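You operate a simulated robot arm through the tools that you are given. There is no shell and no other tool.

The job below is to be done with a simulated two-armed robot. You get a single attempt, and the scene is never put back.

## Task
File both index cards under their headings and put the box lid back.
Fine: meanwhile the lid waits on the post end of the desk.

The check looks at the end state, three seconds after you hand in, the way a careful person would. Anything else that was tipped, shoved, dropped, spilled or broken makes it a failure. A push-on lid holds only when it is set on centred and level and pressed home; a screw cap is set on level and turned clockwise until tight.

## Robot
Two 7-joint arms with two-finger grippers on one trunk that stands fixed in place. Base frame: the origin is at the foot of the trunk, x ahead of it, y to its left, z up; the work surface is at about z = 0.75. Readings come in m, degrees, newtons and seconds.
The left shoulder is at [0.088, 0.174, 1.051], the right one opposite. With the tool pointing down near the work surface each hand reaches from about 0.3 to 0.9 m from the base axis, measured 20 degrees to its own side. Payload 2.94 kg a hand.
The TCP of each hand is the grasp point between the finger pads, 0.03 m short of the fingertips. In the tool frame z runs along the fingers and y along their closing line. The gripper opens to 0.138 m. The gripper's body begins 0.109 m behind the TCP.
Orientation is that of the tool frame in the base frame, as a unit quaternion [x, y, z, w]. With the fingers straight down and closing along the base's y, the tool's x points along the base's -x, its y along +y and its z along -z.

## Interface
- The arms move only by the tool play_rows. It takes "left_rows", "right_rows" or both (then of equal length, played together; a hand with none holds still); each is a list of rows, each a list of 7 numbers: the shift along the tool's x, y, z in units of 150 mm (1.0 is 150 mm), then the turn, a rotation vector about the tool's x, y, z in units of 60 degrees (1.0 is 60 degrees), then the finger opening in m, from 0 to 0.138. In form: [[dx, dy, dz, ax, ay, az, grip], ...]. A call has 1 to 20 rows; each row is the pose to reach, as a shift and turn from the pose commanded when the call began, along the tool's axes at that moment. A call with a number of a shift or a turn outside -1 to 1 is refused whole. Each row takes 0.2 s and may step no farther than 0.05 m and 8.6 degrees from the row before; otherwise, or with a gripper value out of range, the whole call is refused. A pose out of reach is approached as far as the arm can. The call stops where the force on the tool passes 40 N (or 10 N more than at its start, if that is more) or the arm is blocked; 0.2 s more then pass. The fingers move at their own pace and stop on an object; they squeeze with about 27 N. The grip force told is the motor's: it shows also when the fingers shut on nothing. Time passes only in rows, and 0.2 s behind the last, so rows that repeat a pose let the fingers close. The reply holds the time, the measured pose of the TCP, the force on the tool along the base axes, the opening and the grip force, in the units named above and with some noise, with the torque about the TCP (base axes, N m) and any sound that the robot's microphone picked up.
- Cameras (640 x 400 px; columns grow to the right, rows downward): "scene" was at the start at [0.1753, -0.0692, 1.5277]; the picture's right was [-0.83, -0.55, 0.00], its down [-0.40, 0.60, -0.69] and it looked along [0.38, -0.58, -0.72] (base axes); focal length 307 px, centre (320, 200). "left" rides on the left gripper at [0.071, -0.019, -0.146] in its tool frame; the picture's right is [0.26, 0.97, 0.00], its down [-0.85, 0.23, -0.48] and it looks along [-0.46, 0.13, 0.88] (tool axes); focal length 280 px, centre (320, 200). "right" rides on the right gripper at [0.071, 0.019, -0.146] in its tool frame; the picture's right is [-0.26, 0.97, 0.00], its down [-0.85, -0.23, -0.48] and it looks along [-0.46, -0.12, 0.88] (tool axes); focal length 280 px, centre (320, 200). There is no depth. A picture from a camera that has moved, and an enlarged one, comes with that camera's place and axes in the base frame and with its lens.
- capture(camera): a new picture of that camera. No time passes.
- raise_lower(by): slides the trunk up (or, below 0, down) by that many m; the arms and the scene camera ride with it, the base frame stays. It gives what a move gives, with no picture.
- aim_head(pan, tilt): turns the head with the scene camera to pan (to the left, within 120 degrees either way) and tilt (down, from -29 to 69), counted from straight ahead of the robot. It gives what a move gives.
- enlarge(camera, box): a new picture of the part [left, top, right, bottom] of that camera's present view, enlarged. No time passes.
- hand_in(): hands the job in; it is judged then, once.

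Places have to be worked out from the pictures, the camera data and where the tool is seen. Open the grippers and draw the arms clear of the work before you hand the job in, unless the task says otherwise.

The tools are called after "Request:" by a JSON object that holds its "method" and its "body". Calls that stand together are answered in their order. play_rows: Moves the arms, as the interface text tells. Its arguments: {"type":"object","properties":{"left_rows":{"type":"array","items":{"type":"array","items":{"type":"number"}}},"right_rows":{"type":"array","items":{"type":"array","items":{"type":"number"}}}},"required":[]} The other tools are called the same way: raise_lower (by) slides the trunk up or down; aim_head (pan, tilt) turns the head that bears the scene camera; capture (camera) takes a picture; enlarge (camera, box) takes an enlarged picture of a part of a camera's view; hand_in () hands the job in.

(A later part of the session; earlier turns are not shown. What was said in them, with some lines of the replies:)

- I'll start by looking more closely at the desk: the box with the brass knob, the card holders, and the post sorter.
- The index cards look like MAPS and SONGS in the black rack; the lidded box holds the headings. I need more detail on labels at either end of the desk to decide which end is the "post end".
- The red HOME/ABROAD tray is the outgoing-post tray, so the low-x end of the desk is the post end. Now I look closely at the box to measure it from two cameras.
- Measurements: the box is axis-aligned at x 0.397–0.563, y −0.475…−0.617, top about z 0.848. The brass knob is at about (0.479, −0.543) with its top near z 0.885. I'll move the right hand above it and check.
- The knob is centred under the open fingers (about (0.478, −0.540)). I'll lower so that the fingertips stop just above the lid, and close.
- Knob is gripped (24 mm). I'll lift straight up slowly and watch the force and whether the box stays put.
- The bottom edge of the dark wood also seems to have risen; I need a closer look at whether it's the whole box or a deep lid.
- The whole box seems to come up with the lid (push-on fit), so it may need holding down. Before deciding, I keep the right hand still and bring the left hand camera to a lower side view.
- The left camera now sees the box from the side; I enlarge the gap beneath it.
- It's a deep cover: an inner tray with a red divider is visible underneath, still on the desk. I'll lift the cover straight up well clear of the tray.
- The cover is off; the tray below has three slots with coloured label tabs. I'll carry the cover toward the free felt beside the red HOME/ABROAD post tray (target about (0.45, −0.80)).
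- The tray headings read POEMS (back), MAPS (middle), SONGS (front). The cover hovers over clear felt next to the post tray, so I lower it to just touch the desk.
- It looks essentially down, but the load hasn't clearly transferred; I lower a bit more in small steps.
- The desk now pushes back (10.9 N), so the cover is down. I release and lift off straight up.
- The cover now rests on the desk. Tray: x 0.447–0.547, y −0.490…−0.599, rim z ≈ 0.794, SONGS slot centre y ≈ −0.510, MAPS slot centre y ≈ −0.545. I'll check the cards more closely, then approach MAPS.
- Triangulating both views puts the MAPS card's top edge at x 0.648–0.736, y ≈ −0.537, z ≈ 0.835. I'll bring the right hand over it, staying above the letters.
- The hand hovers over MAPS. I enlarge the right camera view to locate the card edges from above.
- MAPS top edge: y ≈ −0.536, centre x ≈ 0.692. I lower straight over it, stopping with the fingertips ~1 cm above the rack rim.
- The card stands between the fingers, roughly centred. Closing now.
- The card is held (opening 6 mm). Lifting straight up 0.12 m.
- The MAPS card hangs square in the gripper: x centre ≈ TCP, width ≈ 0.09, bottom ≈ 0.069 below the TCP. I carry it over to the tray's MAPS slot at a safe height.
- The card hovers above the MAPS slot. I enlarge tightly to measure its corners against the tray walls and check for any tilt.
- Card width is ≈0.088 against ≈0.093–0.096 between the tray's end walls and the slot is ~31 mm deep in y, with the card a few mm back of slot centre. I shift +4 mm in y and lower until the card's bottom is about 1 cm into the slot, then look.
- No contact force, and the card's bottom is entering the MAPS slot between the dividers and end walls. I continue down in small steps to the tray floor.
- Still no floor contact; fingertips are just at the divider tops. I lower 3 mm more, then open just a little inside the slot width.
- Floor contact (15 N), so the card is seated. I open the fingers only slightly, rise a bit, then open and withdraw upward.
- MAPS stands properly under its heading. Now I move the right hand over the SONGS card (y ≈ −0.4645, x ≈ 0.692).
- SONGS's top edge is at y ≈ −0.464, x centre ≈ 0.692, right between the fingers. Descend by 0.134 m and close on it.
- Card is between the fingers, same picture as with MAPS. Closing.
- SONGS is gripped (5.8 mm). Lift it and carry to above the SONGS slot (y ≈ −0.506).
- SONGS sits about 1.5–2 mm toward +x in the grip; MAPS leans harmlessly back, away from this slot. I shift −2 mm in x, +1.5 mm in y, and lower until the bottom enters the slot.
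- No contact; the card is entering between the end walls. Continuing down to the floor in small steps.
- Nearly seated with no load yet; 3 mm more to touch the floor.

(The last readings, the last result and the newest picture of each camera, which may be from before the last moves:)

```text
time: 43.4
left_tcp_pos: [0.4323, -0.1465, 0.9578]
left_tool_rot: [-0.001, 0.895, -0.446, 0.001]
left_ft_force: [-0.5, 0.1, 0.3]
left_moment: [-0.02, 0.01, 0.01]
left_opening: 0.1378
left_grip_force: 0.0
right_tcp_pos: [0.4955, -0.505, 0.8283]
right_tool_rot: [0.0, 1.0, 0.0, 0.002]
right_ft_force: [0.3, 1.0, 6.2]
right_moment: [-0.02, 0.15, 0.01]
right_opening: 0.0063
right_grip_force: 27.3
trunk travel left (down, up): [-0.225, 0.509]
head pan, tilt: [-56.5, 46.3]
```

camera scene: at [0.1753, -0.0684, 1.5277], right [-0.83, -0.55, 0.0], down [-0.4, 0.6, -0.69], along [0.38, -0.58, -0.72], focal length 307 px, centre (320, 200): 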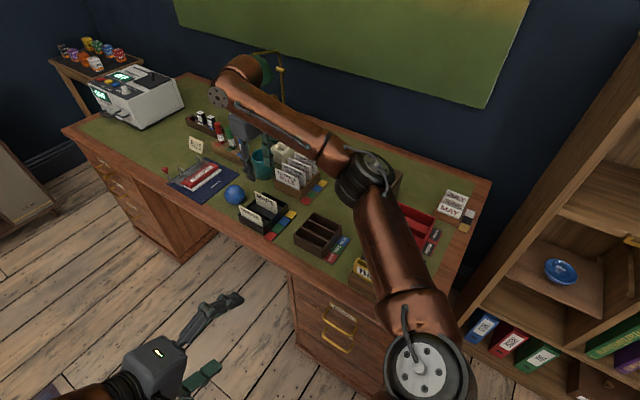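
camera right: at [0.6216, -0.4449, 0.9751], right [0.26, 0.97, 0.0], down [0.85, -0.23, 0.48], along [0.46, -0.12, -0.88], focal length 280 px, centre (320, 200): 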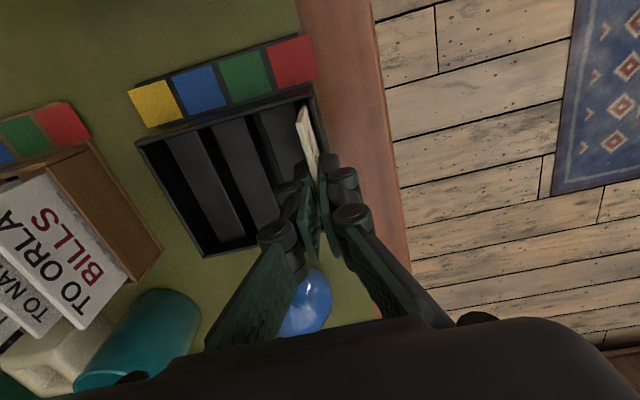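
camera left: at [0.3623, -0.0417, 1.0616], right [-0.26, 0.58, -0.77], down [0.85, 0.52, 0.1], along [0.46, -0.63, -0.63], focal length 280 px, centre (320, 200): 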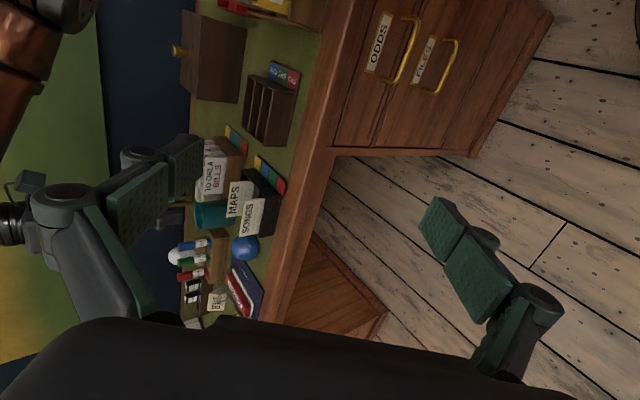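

Floor contact (6 N). I back off half a millimetre, open just slightly and let go gently, then withdraw upward.

Request:
{"method": "play_rows", "body": {"right_rows": [[0, 0, -0.006, 0, 0, 0, 0.0], [0, 0, -0.006, 0, 0, 0, 0.008], [0, 0, -0.006, 0, 0, 0, 0.011], [0, 0, -0.006, 0, 0, 0, 0.011], [0, 0, -0.1, 0, 0, 0, 0.013], [0, 0, -0.2, 0, 0, 0, 0.015], [0, 0, -0.3, 0, 0, 0, 0.02], [0, 0, -0.5, 0, 0, 0, 0.03], [0, 0, -0.75, 0, 0, 0, 0.04], [0, 0, -0.98, 0, 0, 0, 0.05]]}}

Request:
{"method": "enlarge", "body": {"camera": "scene", "box": [280, 195, 360, 260]}}

Request:
{"method": "enlarge", "body": {"camera": "left", "box": [200, 60, 290, 150]}}

Request:
{"method": "enlarge", "body": {"camera": "right", "box": [200, 0, 360, 180]}}

```text
time: 45.6
left_tcp_pos: [0.4328, -0.1476, 0.9583]
left_tool_rot: [-0.001, 0.895, -0.445, 0.0]
left_ft_force: [0.6, -0.1, -0.1]
left_moment: [0.01, -0.01, 0.01]
left_opening: 0.1381
left_grip_force: 0.0
right_tcp_pos: [0.4962, -0.5043, 0.9759]
right_tool_rot: [0.0, 1.0, -0.001, -0.001]
right_ft_force: [-0.8, -0.4, 0.6]
right_moment: [0.0, 0.01, -0.01]
right_opening: 0.0498
right_grip_force: 0.0
trunk travel left (down, up): [-0.225, 0.509]
head pan, tilt: [-56.5, 46.3]
```

```text
6.15 times, centred on (320, 228) of scene
camera zoom: at [0.1753, -0.0688, 1.5277], right [-0.83, -0.55, 0.0], down [-0.4, 0.6, -0.69], along [0.38, -0.58, -0.72], focal length 1891 px, centre (320, 31)
```

zoom: 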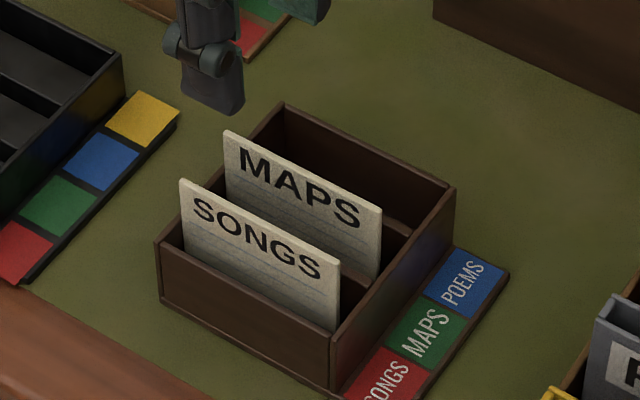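

```text
4.44 times, centred on (245, 105) of left
camera zoom: at [0.3624, -0.042, 1.0615], right [-0.26, 0.58, -0.77], down [0.85, 0.52, 0.1], along [0.46, -0.63, -0.63], focal length 1246 px, centre (653, 622)
```

zoom: 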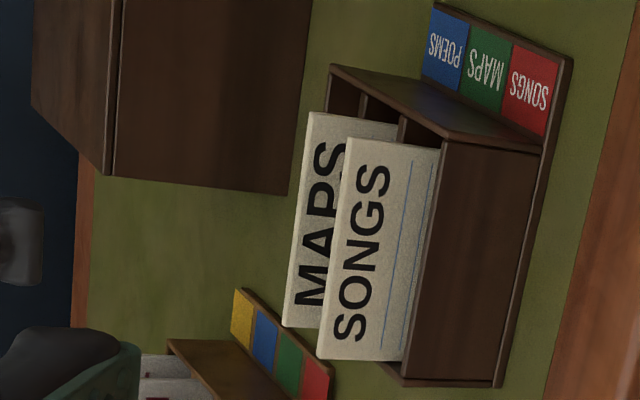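

```text
2.22 times, centred on (280, 90) of right
camera zoom: at [0.4249, -0.4846, 1.1226], right [0.26, 0.97, 0.0], down [0.85, -0.23, 0.48], along [0.46, -0.12, -0.88], focal length 623 px, centre (409, 444)
```

zoom: 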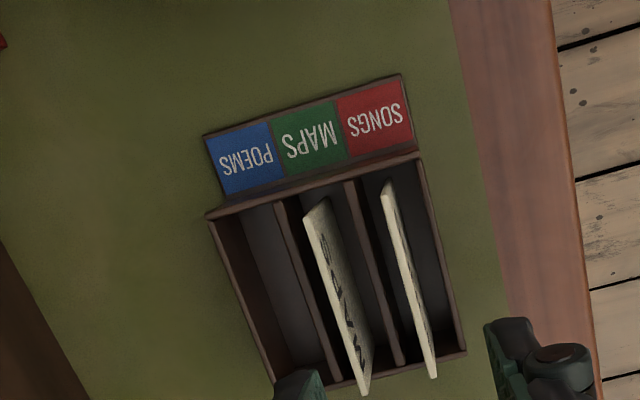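

Both cards stand upright in the right slots (SONGS top at y ≈ −0.504, MAPS ≈ −0.540). Now I return the right hand over the cover's knob, at the same relative pose as before.

Request:
{"method": "play_rows", "body": {"right_rows": [[0.035, -0.245, -0.1, 0, 0, 0, 0.06], [0.07, -0.49, -0.1, 0, 0, 0, 0.07], [0.105, -0.735, -0.1, 0, 0, 0, 0.07], [0.139, -0.982, -0.1, 0, 0, 0, 0.07]]}}

Request:
{"method": "play_rows", "body": {"right_rows": [[0.035, -0.245, 0, 0, 0, 0, 0.07], [0.07, -0.49, 0, 0, 0, 0, 0.07], [0.105, -0.735, 0, 0, 0, 0, 0.07], [0.139, -0.982, 0, 0, 0, 0, 0.07], [0.139, -0.982, 0.1, 0, 0, 0, 0.07], [0.139, -0.982, 0.1, 0, 0, 0, 0.07]]}}

Request:
{"method": "capture", "body": {"camera": "right"}}

Request:
{"method": "capture", "body": {"camera": "scene"}}

```text
time: 46.6
left_tcp_pos: [0.4333, -0.1478, 0.9585]
left_tool_rot: [-0.001, 0.896, -0.444, 0.0]
left_ft_force: [-0.2, -0.1, 0.4]
left_moment: [-0.01, 0.01, 0.0]
left_opening: 0.1381
left_grip_force: 0.0
right_tcp_pos: [0.4737, -0.655, 0.9896]
right_tool_rot: [-0.001, 1.0, -0.001, 0.001]
right_ft_force: [-0.8, 0.1, 0.2]
right_moment: [0.05, -0.02, 0.0]
right_opening: 0.0702
right_grip_force: 0.1
trunk travel left (down, up): [-0.225, 0.509]
head pan, tilt: [-56.5, 46.3]
```

```text
time: 48.0
left_tcp_pos: [0.4339, -0.1471, 0.9579]
left_tool_rot: [-0.001, 0.896, -0.445, 0.001]
left_ft_force: [-0.3, 0.3, -0.5]
left_moment: [-0.03, -0.04, -0.02]
left_opening: 0.1381
left_grip_force: 0.1
right_tcp_pos: [0.4536, -0.8007, 0.9746]
right_tool_rot: [0.0, 1.0, 0.0, 0.0]
right_ft_force: [0.6, 0.0, 0.6]
right_moment: [0.0, 0.01, -0.01]
right_opening: 0.0701
right_grip_force: 0.1
trunk travel left (down, up): [-0.225, 0.509]
head pan, tilt: [-56.5, 46.3]
```

```text
taken
camera right: at [0.3826, -0.781, 1.1206], right [0.26, 0.97, 0.0], down [0.85, -0.23, 0.48], along [0.46, -0.12, -0.88], focal length 280 px, centre (320, 200)
```

right: 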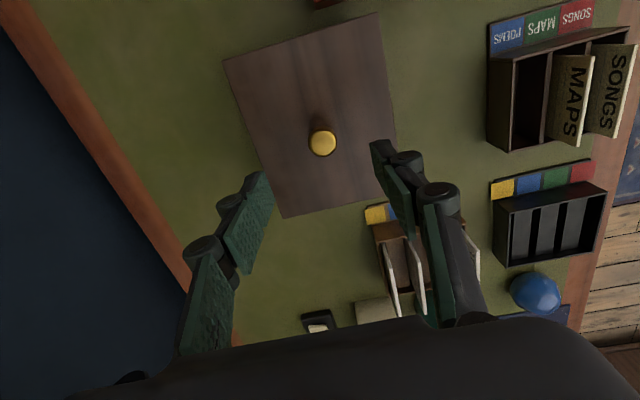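

```text
taken
camera scene: at [0.1755, -0.0695, 1.5277], right [-0.83, -0.55, 0.0], down [-0.4, 0.6, -0.69], along [0.38, -0.58, -0.72], focal length 307 px, centre (320, 200)
```

scene: 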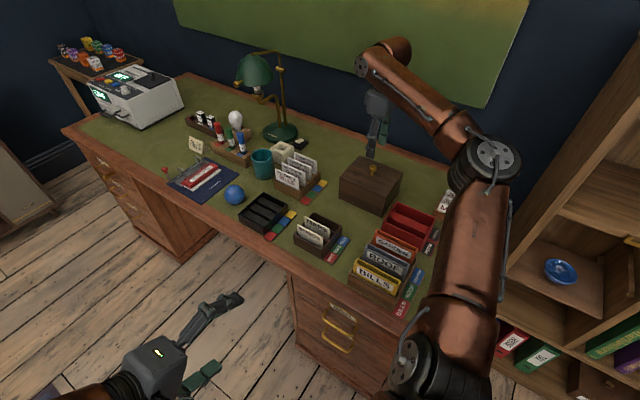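

The knob is centred between the fingers again; lower and grip it.

Request:
{"method": "play_rows", "body": {"right_rows": [[0, 0, 0.2, 0, 0, 0, 0.07], [0, 0, 0.4, 0, 0, 0, 0.07], [0, 0, 0.55, 0, 0, 0, 0.07], [0, 0, 0.607, 0, 0, 0, 0.07], [0, 0, 0.607, 0, 0, 0, 0.05], [0, 0, 0.607, 0, 0, 0, 0.03], [0, 0, 0.607, 0, 0, 0, 0.015], [0, 0, 0.607, 0, 0, 0, 0.0], [0, 0, 0.607, 0, 0, 0, 0.0], [0, 0, 0.607, 0, 0, 0, 0.0]]}}

Request:
{"method": "capture", "body": {"camera": "right"}}

```text
time: 50.2
left_tcp_pos: [0.4323, -0.1471, 0.9575]
left_tool_rot: [-0.001, 0.895, -0.446, 0.0]
left_ft_force: [0.0, -0.8, -0.2]
left_moment: [0.0, 0.02, 0.01]
left_opening: 0.1377
left_grip_force: 0.0
right_tcp_pos: [0.4531, -0.7989, 0.8829]
right_tool_rot: [-0.001, 1.0, -0.001, 0.0]
right_ft_force: [-0.6, -0.1, 0.4]
right_moment: [-0.02, 0.03, 0.0]
right_opening: 0.0242
right_grip_force: 27.1
trunk travel left (down, up): [-0.225, 0.509]
head pan, tilt: [-56.5, 46.3]
```

```text
taken
camera right: at [0.3831, -0.7797, 1.0302], right [0.26, 0.97, 0.0], down [0.85, -0.23, 0.48], along [0.46, -0.12, -0.88], focal length 280 px, centre (320, 200)
```

right: 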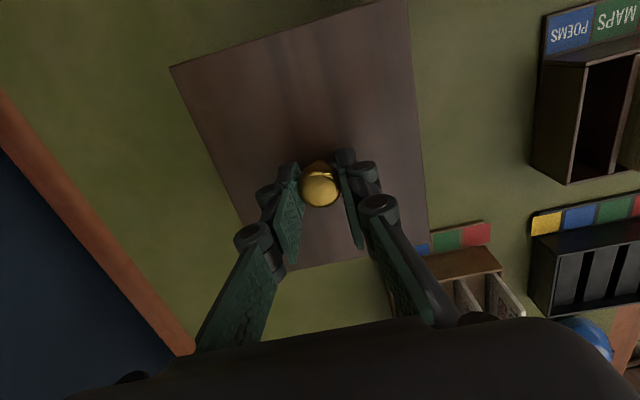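

Grip matches the original picture exactly. Lift 0.15 m and carry the cover back over the tray.

Request:
{"method": "play_rows", "body": {"right_rows": [[0, 0, -0.1, 0, 0, 0, 0.0], [0, 0, -0.25, 0, 0, 0, 0.0], [0, 0, -0.4, 0, 0, 0, 0.0], [0, 0, -0.6, 0, 0, 0, 0.0], [0, 0, -0.8, 0, 0, 0, 0.0], [0, 0, -1.0, 0, 0, 0, 0.0]]}}

Request:
{"method": "play_rows", "body": {"right_rows": [[-0.02, 0.18, 0, 0, 0, 0, 0.0], [-0.04, 0.36, 0, 0, 0, 0, 0.0], [-0.06, 0.54, 0, 0, 0, 0, 0.0], [-0.075, 0.72, 0, 0, 0, 0, 0.0], [-0.085, 0.865, 0, 0, 0, 0, 0.0]]}}

Request:
{"method": "play_rows", "body": {"right_rows": [[-0.02, 0.18, 0, 0, 0, 0, 0.0], [-0.04, 0.36, 0, 0, 0, 0, 0.0], [-0.06, 0.54, 0, 0, 0, 0, 0.0], [-0.075, 0.72, 0, 0, 0, 0, 0.0], [-0.085, 0.865, 0, 0, 0, 0, 0.0], [-0.085, 0.865, 0, 0, 0, 0, 0.0], [-0.085, 0.865, 0, 0, 0, 0, 0.0]]}}

Request:
{"method": "enlarge", "body": {"camera": "scene", "box": [265, 160, 375, 270]}}

Request:
{"method": "enlarge", "body": {"camera": "left", "box": [100, 0, 320, 160]}}

```text
time: 51.6
left_tcp_pos: [0.4322, -0.1457, 0.9579]
left_tool_rot: [-0.001, 0.895, -0.445, 0.001]
left_ft_force: [0.1, -0.4, -0.2]
left_moment: [0.03, -0.03, 0.03]
left_opening: 0.1381
left_grip_force: 0.1
right_tcp_pos: [0.4532, -0.7989, 1.0347]
right_tool_rot: [0.0, 1.0, -0.001, 0.0]
right_ft_force: [0.3, 0.2, -2.3]
right_moment: [-0.03, -0.03, 0.02]
right_opening: 0.0243
right_grip_force: 26.5
trunk travel left (down, up): [-0.225, 0.509]
head pan, tilt: [-56.5, 46.3]
```

```text
time: 52.8
left_tcp_pos: [0.4322, -0.1461, 0.9579]
left_tool_rot: [0.0, 0.896, -0.445, 0.0]
left_ft_force: [-0.7, 0.0, -0.7]
left_moment: [-0.04, -0.02, -0.02]
left_opening: 0.138
left_grip_force: 0.0
right_tcp_pos: [0.466, -0.6695, 1.0339]
right_tool_rot: [-0.001, 1.0, 0.0, -0.001]
right_ft_force: [-0.3, -0.3, -1.1]
right_moment: [-0.02, 0.0, 0.03]
right_opening: 0.0238
right_grip_force: 26.7
trunk travel left (down, up): [-0.225, 0.509]
head pan, tilt: [-56.5, 46.3]
```

```text
time: 54.4
left_tcp_pos: [0.4339, -0.1464, 0.9564]
left_tool_rot: [-0.001, 0.895, -0.445, 0.0]
left_ft_force: [-0.4, -0.2, 0.1]
left_moment: [-0.01, -0.03, 0.01]
left_opening: 0.1379
left_grip_force: 0.1
right_tcp_pos: [0.4778, -0.5392, 1.0338]
right_tool_rot: [0.0, 1.0, 0.0, -0.001]
right_ft_force: [-0.7, -0.2, -2.5]
right_moment: [0.0, -0.03, 0.01]
right_opening: 0.0241
right_grip_force: 27.4
trunk travel left (down, up): [-0.225, 0.509]
head pan, tilt: [-56.5, 46.3]
```

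```text
3.64 times, centred on (320, 215) of scene
camera zoom: at [0.1754, -0.0691, 1.5276], right [-0.83, -0.55, 0.0], down [-0.4, 0.6, -0.69], along [0.38, -0.58, -0.72], focal length 1117 px, centre (320, 146)
```

zoom: 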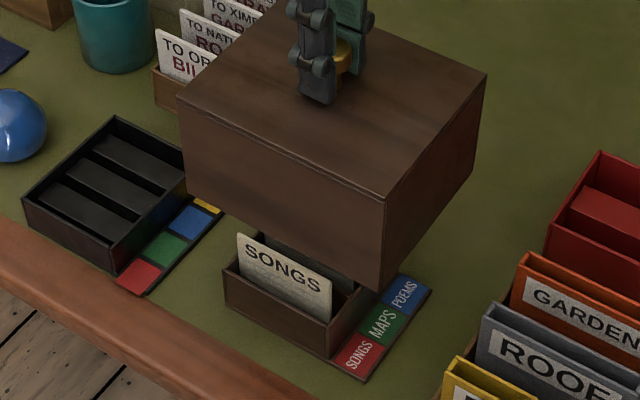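

```text
2.50 times, centred on (210, 80) of left
camera zoom: at [0.3624, -0.0422, 1.0615], right [-0.26, 0.58, -0.77], down [0.85, 0.52, 0.1], along [0.46, -0.63, -0.63], focal length 701 px, centre (595, 500)
```

zoom: 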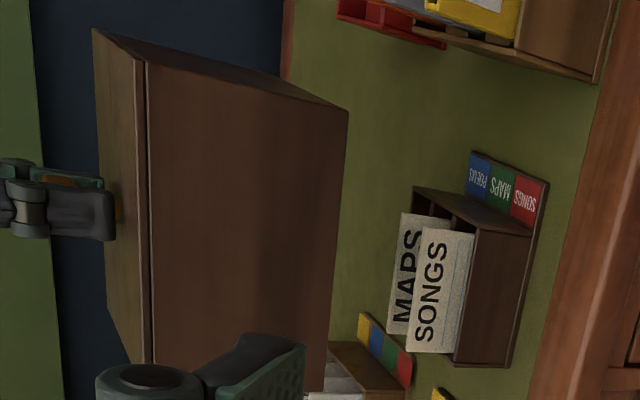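

The cover hovers right over the tray. I lower it in stages, first past the card tops.

Request:
{"method": "play_rows", "body": {"right_rows": [[0, 0, 0.15, 0, 0, 0, 0.0], [0, 0, 0.3, 0, 0, 0, 0.0], [0, 0, 0.4, 0, 0, 0, 0.0], [0, 0, 0.5, 0, 0, 0, 0.0], [0, 0, 0.6, 0, 0, 0, 0.0]]}}

Request:
{"method": "enlarge", "body": {"camera": "scene", "box": [265, 160, 375, 270]}}

Request:
{"method": "enlarge", "body": {"camera": "left", "box": [140, 0, 320, 160]}}

```text
time: 55.6
left_tcp_pos: [0.4334, -0.1476, 0.9583]
left_tool_rot: [0.0, 0.895, -0.446, 0.001]
left_ft_force: [0.2, 0.1, -0.1]
left_moment: [0.02, 0.0, -0.02]
left_opening: 0.1379
left_grip_force: 0.1
right_tcp_pos: [0.4788, -0.5401, 0.9437]
right_tool_rot: [0.0, 1.0, 0.0, 0.0]
right_ft_force: [0.0, -0.4, -1.9]
right_moment: [0.01, 0.0, -0.02]
right_opening: 0.0241
right_grip_force: 27.2
trunk travel left (down, up): [-0.225, 0.509]
head pan, tilt: [-56.5, 46.3]
```

```text
3.64 times, centred on (320, 215) of scene
camera zoom: at [0.1756, -0.0693, 1.5276], right [-0.83, -0.55, 0.0], down [-0.4, 0.6, -0.69], along [0.38, -0.58, -0.72], focal length 1117 px, centre (320, 146)
```

zoom: 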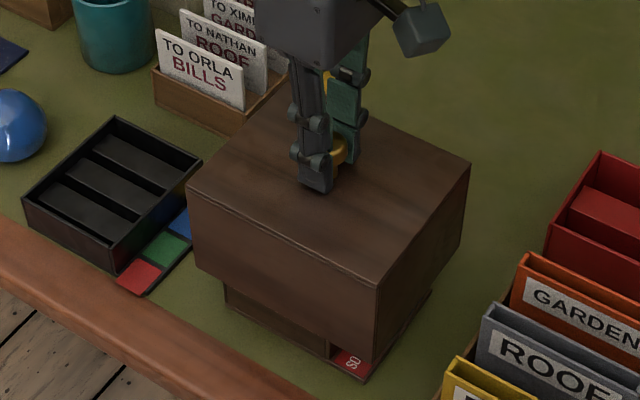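

```text
2.50 times, centred on (230, 80) of left
camera zoom: at [0.3626, -0.0424, 1.0614], right [-0.26, 0.58, -0.77], down [0.85, 0.52, 0.1], along [0.46, -0.63, -0.63], focal length 701 px, centre (545, 500)
```

zoom: 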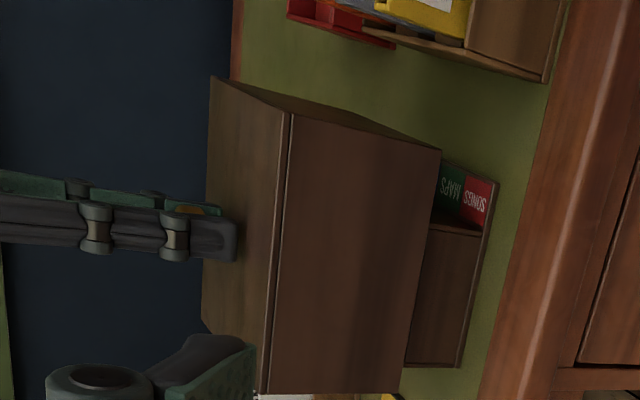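

The cards are inside the cover with no contact. Continue lowering with small final steps.

Request:
{"method": "play_rows", "body": {"right_rows": [[0, 0, 0.08, 0, 0, 0, 0.0], [0, 0, 0.16, 0, 0, 0, 0.0], [0, 0, 0.22, 0, 0, 0, 0.0], [0, 0, 0.28, 0, 0, 0, 0.0], [0, 0, 0.32, 0, 0, 0, 0.0], [0, 0, 0.36, 0, 0, 0, 0.0], [0, 0, 0.385, 0, 0, 0, 0.0]]}}

Request:
{"method": "enlarge", "body": {"camera": "scene", "box": [265, 170, 375, 280]}}

Request:
{"method": "enlarge", "body": {"camera": "left", "box": [180, 20, 320, 160]}}

```text
time: 57.2
left_tcp_pos: [0.4334, -0.1477, 0.9574]
left_tool_rot: [-0.001, 0.895, -0.445, 0.0]
left_ft_force: [0.4, 0.4, -0.4]
left_moment: [-0.02, 0.05, 0.02]
left_opening: 0.1379
left_grip_force: 0.1
right_tcp_pos: [0.4798, -0.5388, 0.8851]
right_tool_rot: [0.0, 1.0, 0.0, 0.0]
right_ft_force: [-0.1, -1.2, -2.6]
right_moment: [0.0, 0.0, 0.01]
right_opening: 0.0241
right_grip_force: 27.0
trunk travel left (down, up): [-0.225, 0.509]
head pan, tilt: [-56.5, 46.3]
```

```text
3.64 times, centred on (320, 225) of scene
camera zoom: at [0.1753, -0.069, 1.5277], right [-0.83, -0.55, 0.0], down [-0.4, 0.6, -0.69], along [0.38, -0.58, -0.72], focal length 1117 px, centre (320, 109)
```

zoom: 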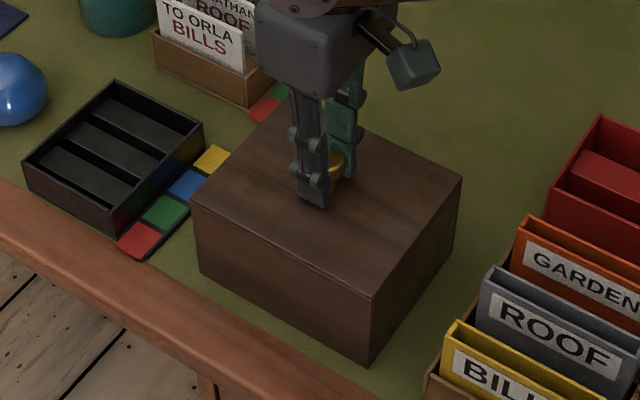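

```text
2.86 times, centred on (250, 90) of left
camera zoom: at [0.3624, -0.0421, 1.0615], right [-0.26, 0.58, -0.77], down [0.85, 0.52, 0.1], along [0.46, -0.63, -0.63], focal length 801 px, centre (520, 514)
```

zoom: 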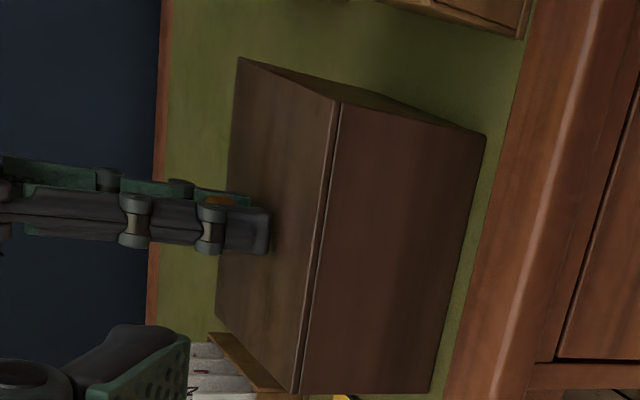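

About 2 mm left. I lower until contact, pressing gently home.

Request:
{"method": "play_rows", "body": {"right_rows": [[0, 0, 0.01, 0, 0, 0, 0.0], [0, 0, 0.02, 0, 0, 0, 0.0], [0, 0, 0.027, 0, 0, 0, 0.0], [0, 0, 0.034, 0, 0, 0, 0.0], [0, 0, 0.034, 0, 0, 0, 0.0]]}}

Request:
{"method": "enlarge", "body": {"camera": "left", "box": [180, 20, 320, 160]}}

```text
time: 58.4
left_tcp_pos: [0.4332, -0.1462, 0.9588]
left_tool_rot: [0.0, 0.895, -0.445, 0.001]
left_ft_force: [0.1, -0.2, 0.4]
left_moment: [-0.02, -0.01, 0.01]
left_opening: 0.138
left_grip_force: 0.1
right_tcp_pos: [0.4804, -0.5388, 0.8831]
right_tool_rot: [0.0, 1.0, -0.002, 0.002]
right_ft_force: [3.3, -3.3, 23.9]
right_moment: [-0.02, 0.08, 0.03]
right_opening: 0.0242
right_grip_force: 27.5
trunk travel left (down, up): [-0.225, 0.509]
head pan, tilt: [-56.5, 46.3]
```

```text
2.86 times, centred on (250, 90) of left
camera zoom: at [0.3612, -0.0409, 1.0623], right [-0.26, 0.58, -0.77], down [0.85, 0.52, 0.1], along [0.46, -0.63, -0.63], focal length 801 px, centre (520, 514)
```

zoom: 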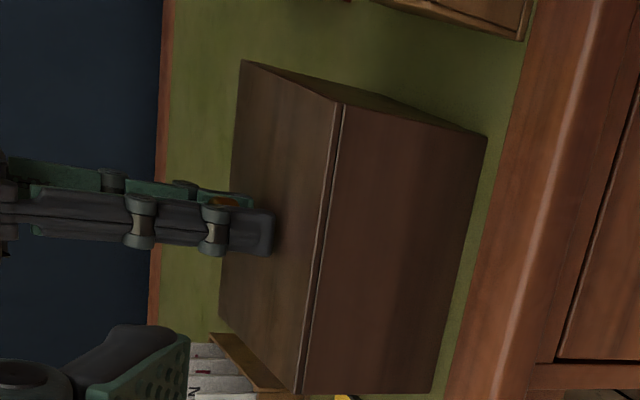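

The cover is pressed down (24 N) at the same height as the original. Release and withdraw straight up.

Request:
{"method": "play_rows", "body": {"right_rows": [[0, 0, -0.01, 0, 0, 0, 0.0], [0, 0, -0.015, 0, 0, 0, 0.03], [0, 0, -0.015, 0, 0, 0, 0.055], [0, 0, -0.015, 0, 0, 0, 0.07], [0, 0, -0.015, 0, 0, 0, 0.07], [0, 0, -0.2, 0, 0, 0, 0.07], [0, 0, -0.45, 0, 0, 0, 0.07], [0, 0, -0.7, 0, 0, 0, 0.07], [0, 0, -0.95, 0, 0, 0, 0.07]]}}

Request:
{"method": "enlarge", "body": {"camera": "left", "box": [180, 20, 320, 160]}}

Request:
{"method": "enlarge", "body": {"camera": "scene", "box": [275, 185, 375, 280]}}

Request:
{"method": "capture", "body": {"camera": "right"}}

```text
time: 60.4
left_tcp_pos: [0.4307, -0.147, 0.9577]
left_tool_rot: [-0.001, 0.895, -0.445, 0.001]
left_ft_force: [-0.9, 0.1, -0.5]
left_moment: [0.01, -0.02, -0.01]
left_opening: 0.138
left_grip_force: 0.0
right_tcp_pos: [0.4774, -0.5392, 1.0225]
right_tool_rot: [-0.001, 1.0, 0.0, 0.0]
right_ft_force: [-0.8, -0.3, 0.5]
right_moment: [0.05, 0.01, 0.02]
right_opening: 0.0699
right_grip_force: 0.1
trunk travel left (down, up): [-0.225, 0.509]
head pan, tilt: [-56.5, 46.3]
```

```text
2.86 times, centred on (250, 90) of left
camera zoom: at [0.3622, -0.042, 1.0616], right [-0.26, 0.58, -0.77], down [0.85, 0.52, 0.1], along [0.46, -0.63, -0.63], focal length 801 px, centre (520, 514)
```

zoom: 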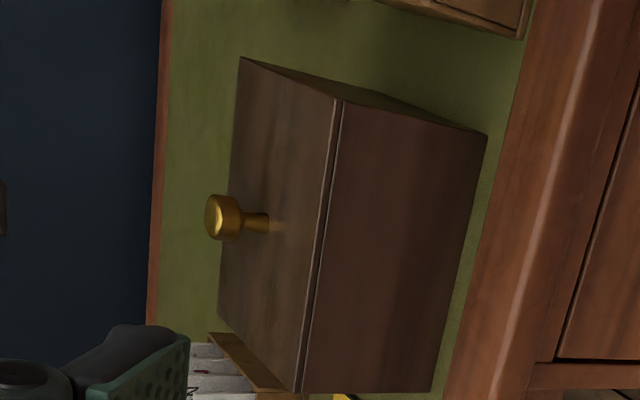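

```text
4.21 times, centred on (325, 232) of scene
camera zoom: at [0.175, -0.0687, 1.5277], right [-0.83, -0.55, 0.0], down [-0.4, 0.6, -0.69], along [0.38, -0.58, -0.72], focal length 1294 px, centre (299, 63)
```

zoom: 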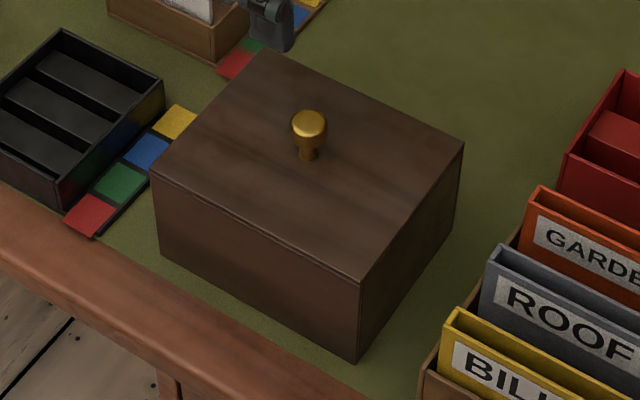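

```text
taken
camera right: at [0.4072, -0.5192, 1.1685], right [0.26, 0.97, 0.0], down [0.85, -0.23, 0.48], along [0.46, -0.12, -0.88], focal length 280 px, centre (320, 200)
```

right: 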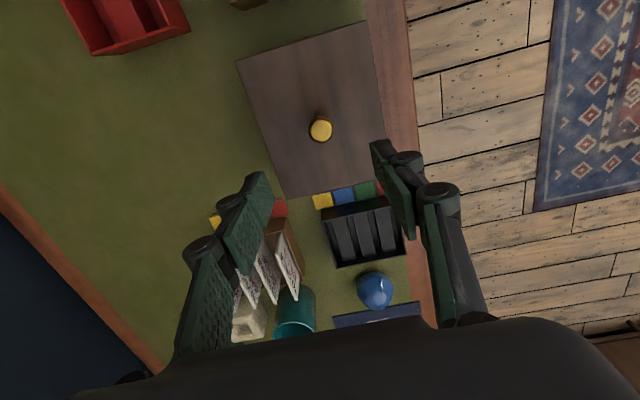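

The box is closed, level and in its original place, and nothing else has moved. I open the gripper fully and draw both arms back to clear positions.

Request:
{"method": "play_rows", "body": {"right_rows": [[0.0, 0.0, -0.15, 0, 0, 0, 0.08], [0.0, 0.0, -0.3, 0, 0, 0, 0.1], [0.1, -0.07, -0.45, 0, 0, 0, 0.12], [0.2, -0.14, -0.55, 0, 0, 0, 0.138], [0.3, -0.21, -0.55, 0, 0, 0, 0.138], [0.4, -0.28, -0.55, 0, 0, 0, 0.138], [0.47, -0.33, -0.55, 0, 0, 0, 0.138]], "left_rows": [[-0.125, 0.037, -0.127, -0.126, 0, 0, 0.138], [-0.25, 0.074, -0.255, -0.252, 0, 0, 0.138], [-0.374, 0.11, -0.382, -0.378, 0, 0, 0.138], [-0.499, 0.147, -0.51, -0.504, 0, 0, 0.138], [-0.624, 0.184, -0.637, -0.63, 0, 0, 0.138], [-0.748, 0.221, -0.765, -0.756, 0, 0, 0.138], [-0.873, 0.258, -0.892, -0.882, 0, 0, 0.138]]}}

Request:
{"method": "capture", "body": {"camera": "scene"}}

Request:
{"method": "capture", "body": {"camera": "right"}}

Request:
{"method": "enlarge", "body": {"camera": "scene", "box": [230, 150, 390, 280]}}

```text
time: 62.0
left_tcp_pos: [0.5644, -0.0155, 1.01]
left_tool_rot: [0.0, 1.0, 0.003, 0.0]
left_ft_force: [-0.4, -0.5, 0.4]
left_moment: [0.02, 0.01, -0.02]
left_opening: 0.1378
left_grip_force: 0.0
right_tcp_pos: [0.409, -0.5904, 1.1067]
right_tool_rot: [0.0, 1.0, 0.0, 0.0]
right_ft_force: [-0.1, 0.1, 0.3]
right_moment: [0.01, -0.04, -0.01]
right_opening: 0.1382
right_grip_force: 0.0
trunk travel left (down, up): [-0.225, 0.509]
head pan, tilt: [-56.5, 46.3]
```

```text
taken
camera scene: at [0.1751, -0.0698, 1.5277], right [-0.83, -0.55, 0.0], down [-0.4, 0.6, -0.69], along [0.38, -0.58, -0.72], focal length 307 px, centre (320, 200)
```

scene: 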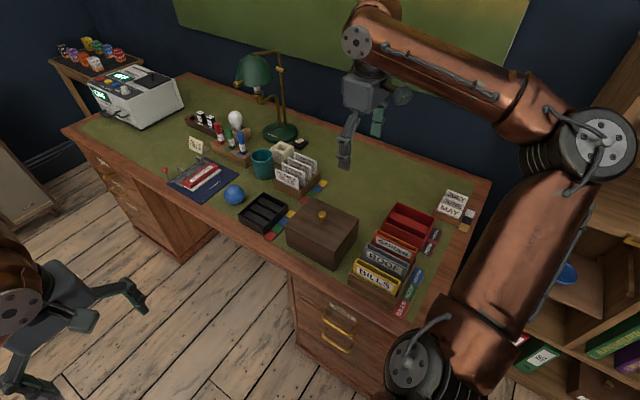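

```text
taken
camera right: at [0.3386, -0.5707, 1.2526], right [0.26, 0.97, 0.0], down [0.85, -0.23, 0.48], along [0.46, -0.12, -0.88], focal length 280 px, centre (320, 200)
```

right: 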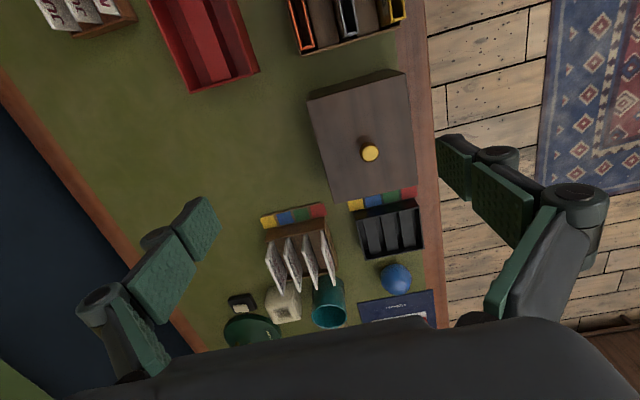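

```text
3.08 times, centred on (310, 215) of scene
camera zoom: at [0.1751, -0.0698, 1.5277], right [-0.83, -0.55, 0.0], down [-0.4, 0.6, -0.69], along [0.38, -0.58, -0.72], focal length 945 px, centre (351, 154)
```

zoom: 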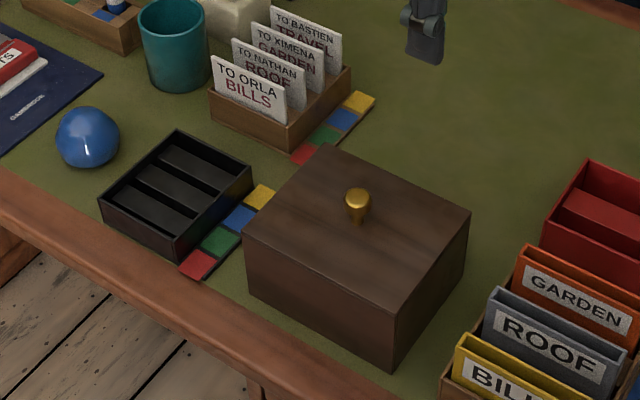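

Everything is in place: both cards are filed under their headings, the cover is back on level, the other items are undisturbed, and the arms are clear with grippers open. Handing in.

Request:
{"method": "hand_in", "body": {}}

```text
The job is handed in.
```

The SONGS and MAPS cards are filed under their headings in the box, and the lid is back on. I handed the job in, but no result came back, so I don't know yet whether it passed.

- **Cards:** both were standing upright in the right slots when I last saw them, just before the lid went on.
- **Lid:** it turned out to be a deep cover that comes down over the card tray. I set it back level and pressed it down to about 24 N. In the pictures it sits within about 1 mm of where it started.
- **Post end:** I took this to be the end with the red HOME/ABROAD tray. The lid waited on the desk right beside that tray while I filed the cards.
- **Everything else:** in the last pictures nothing else on the desk looked moved. Both arms were drawn clear with the grippers open.
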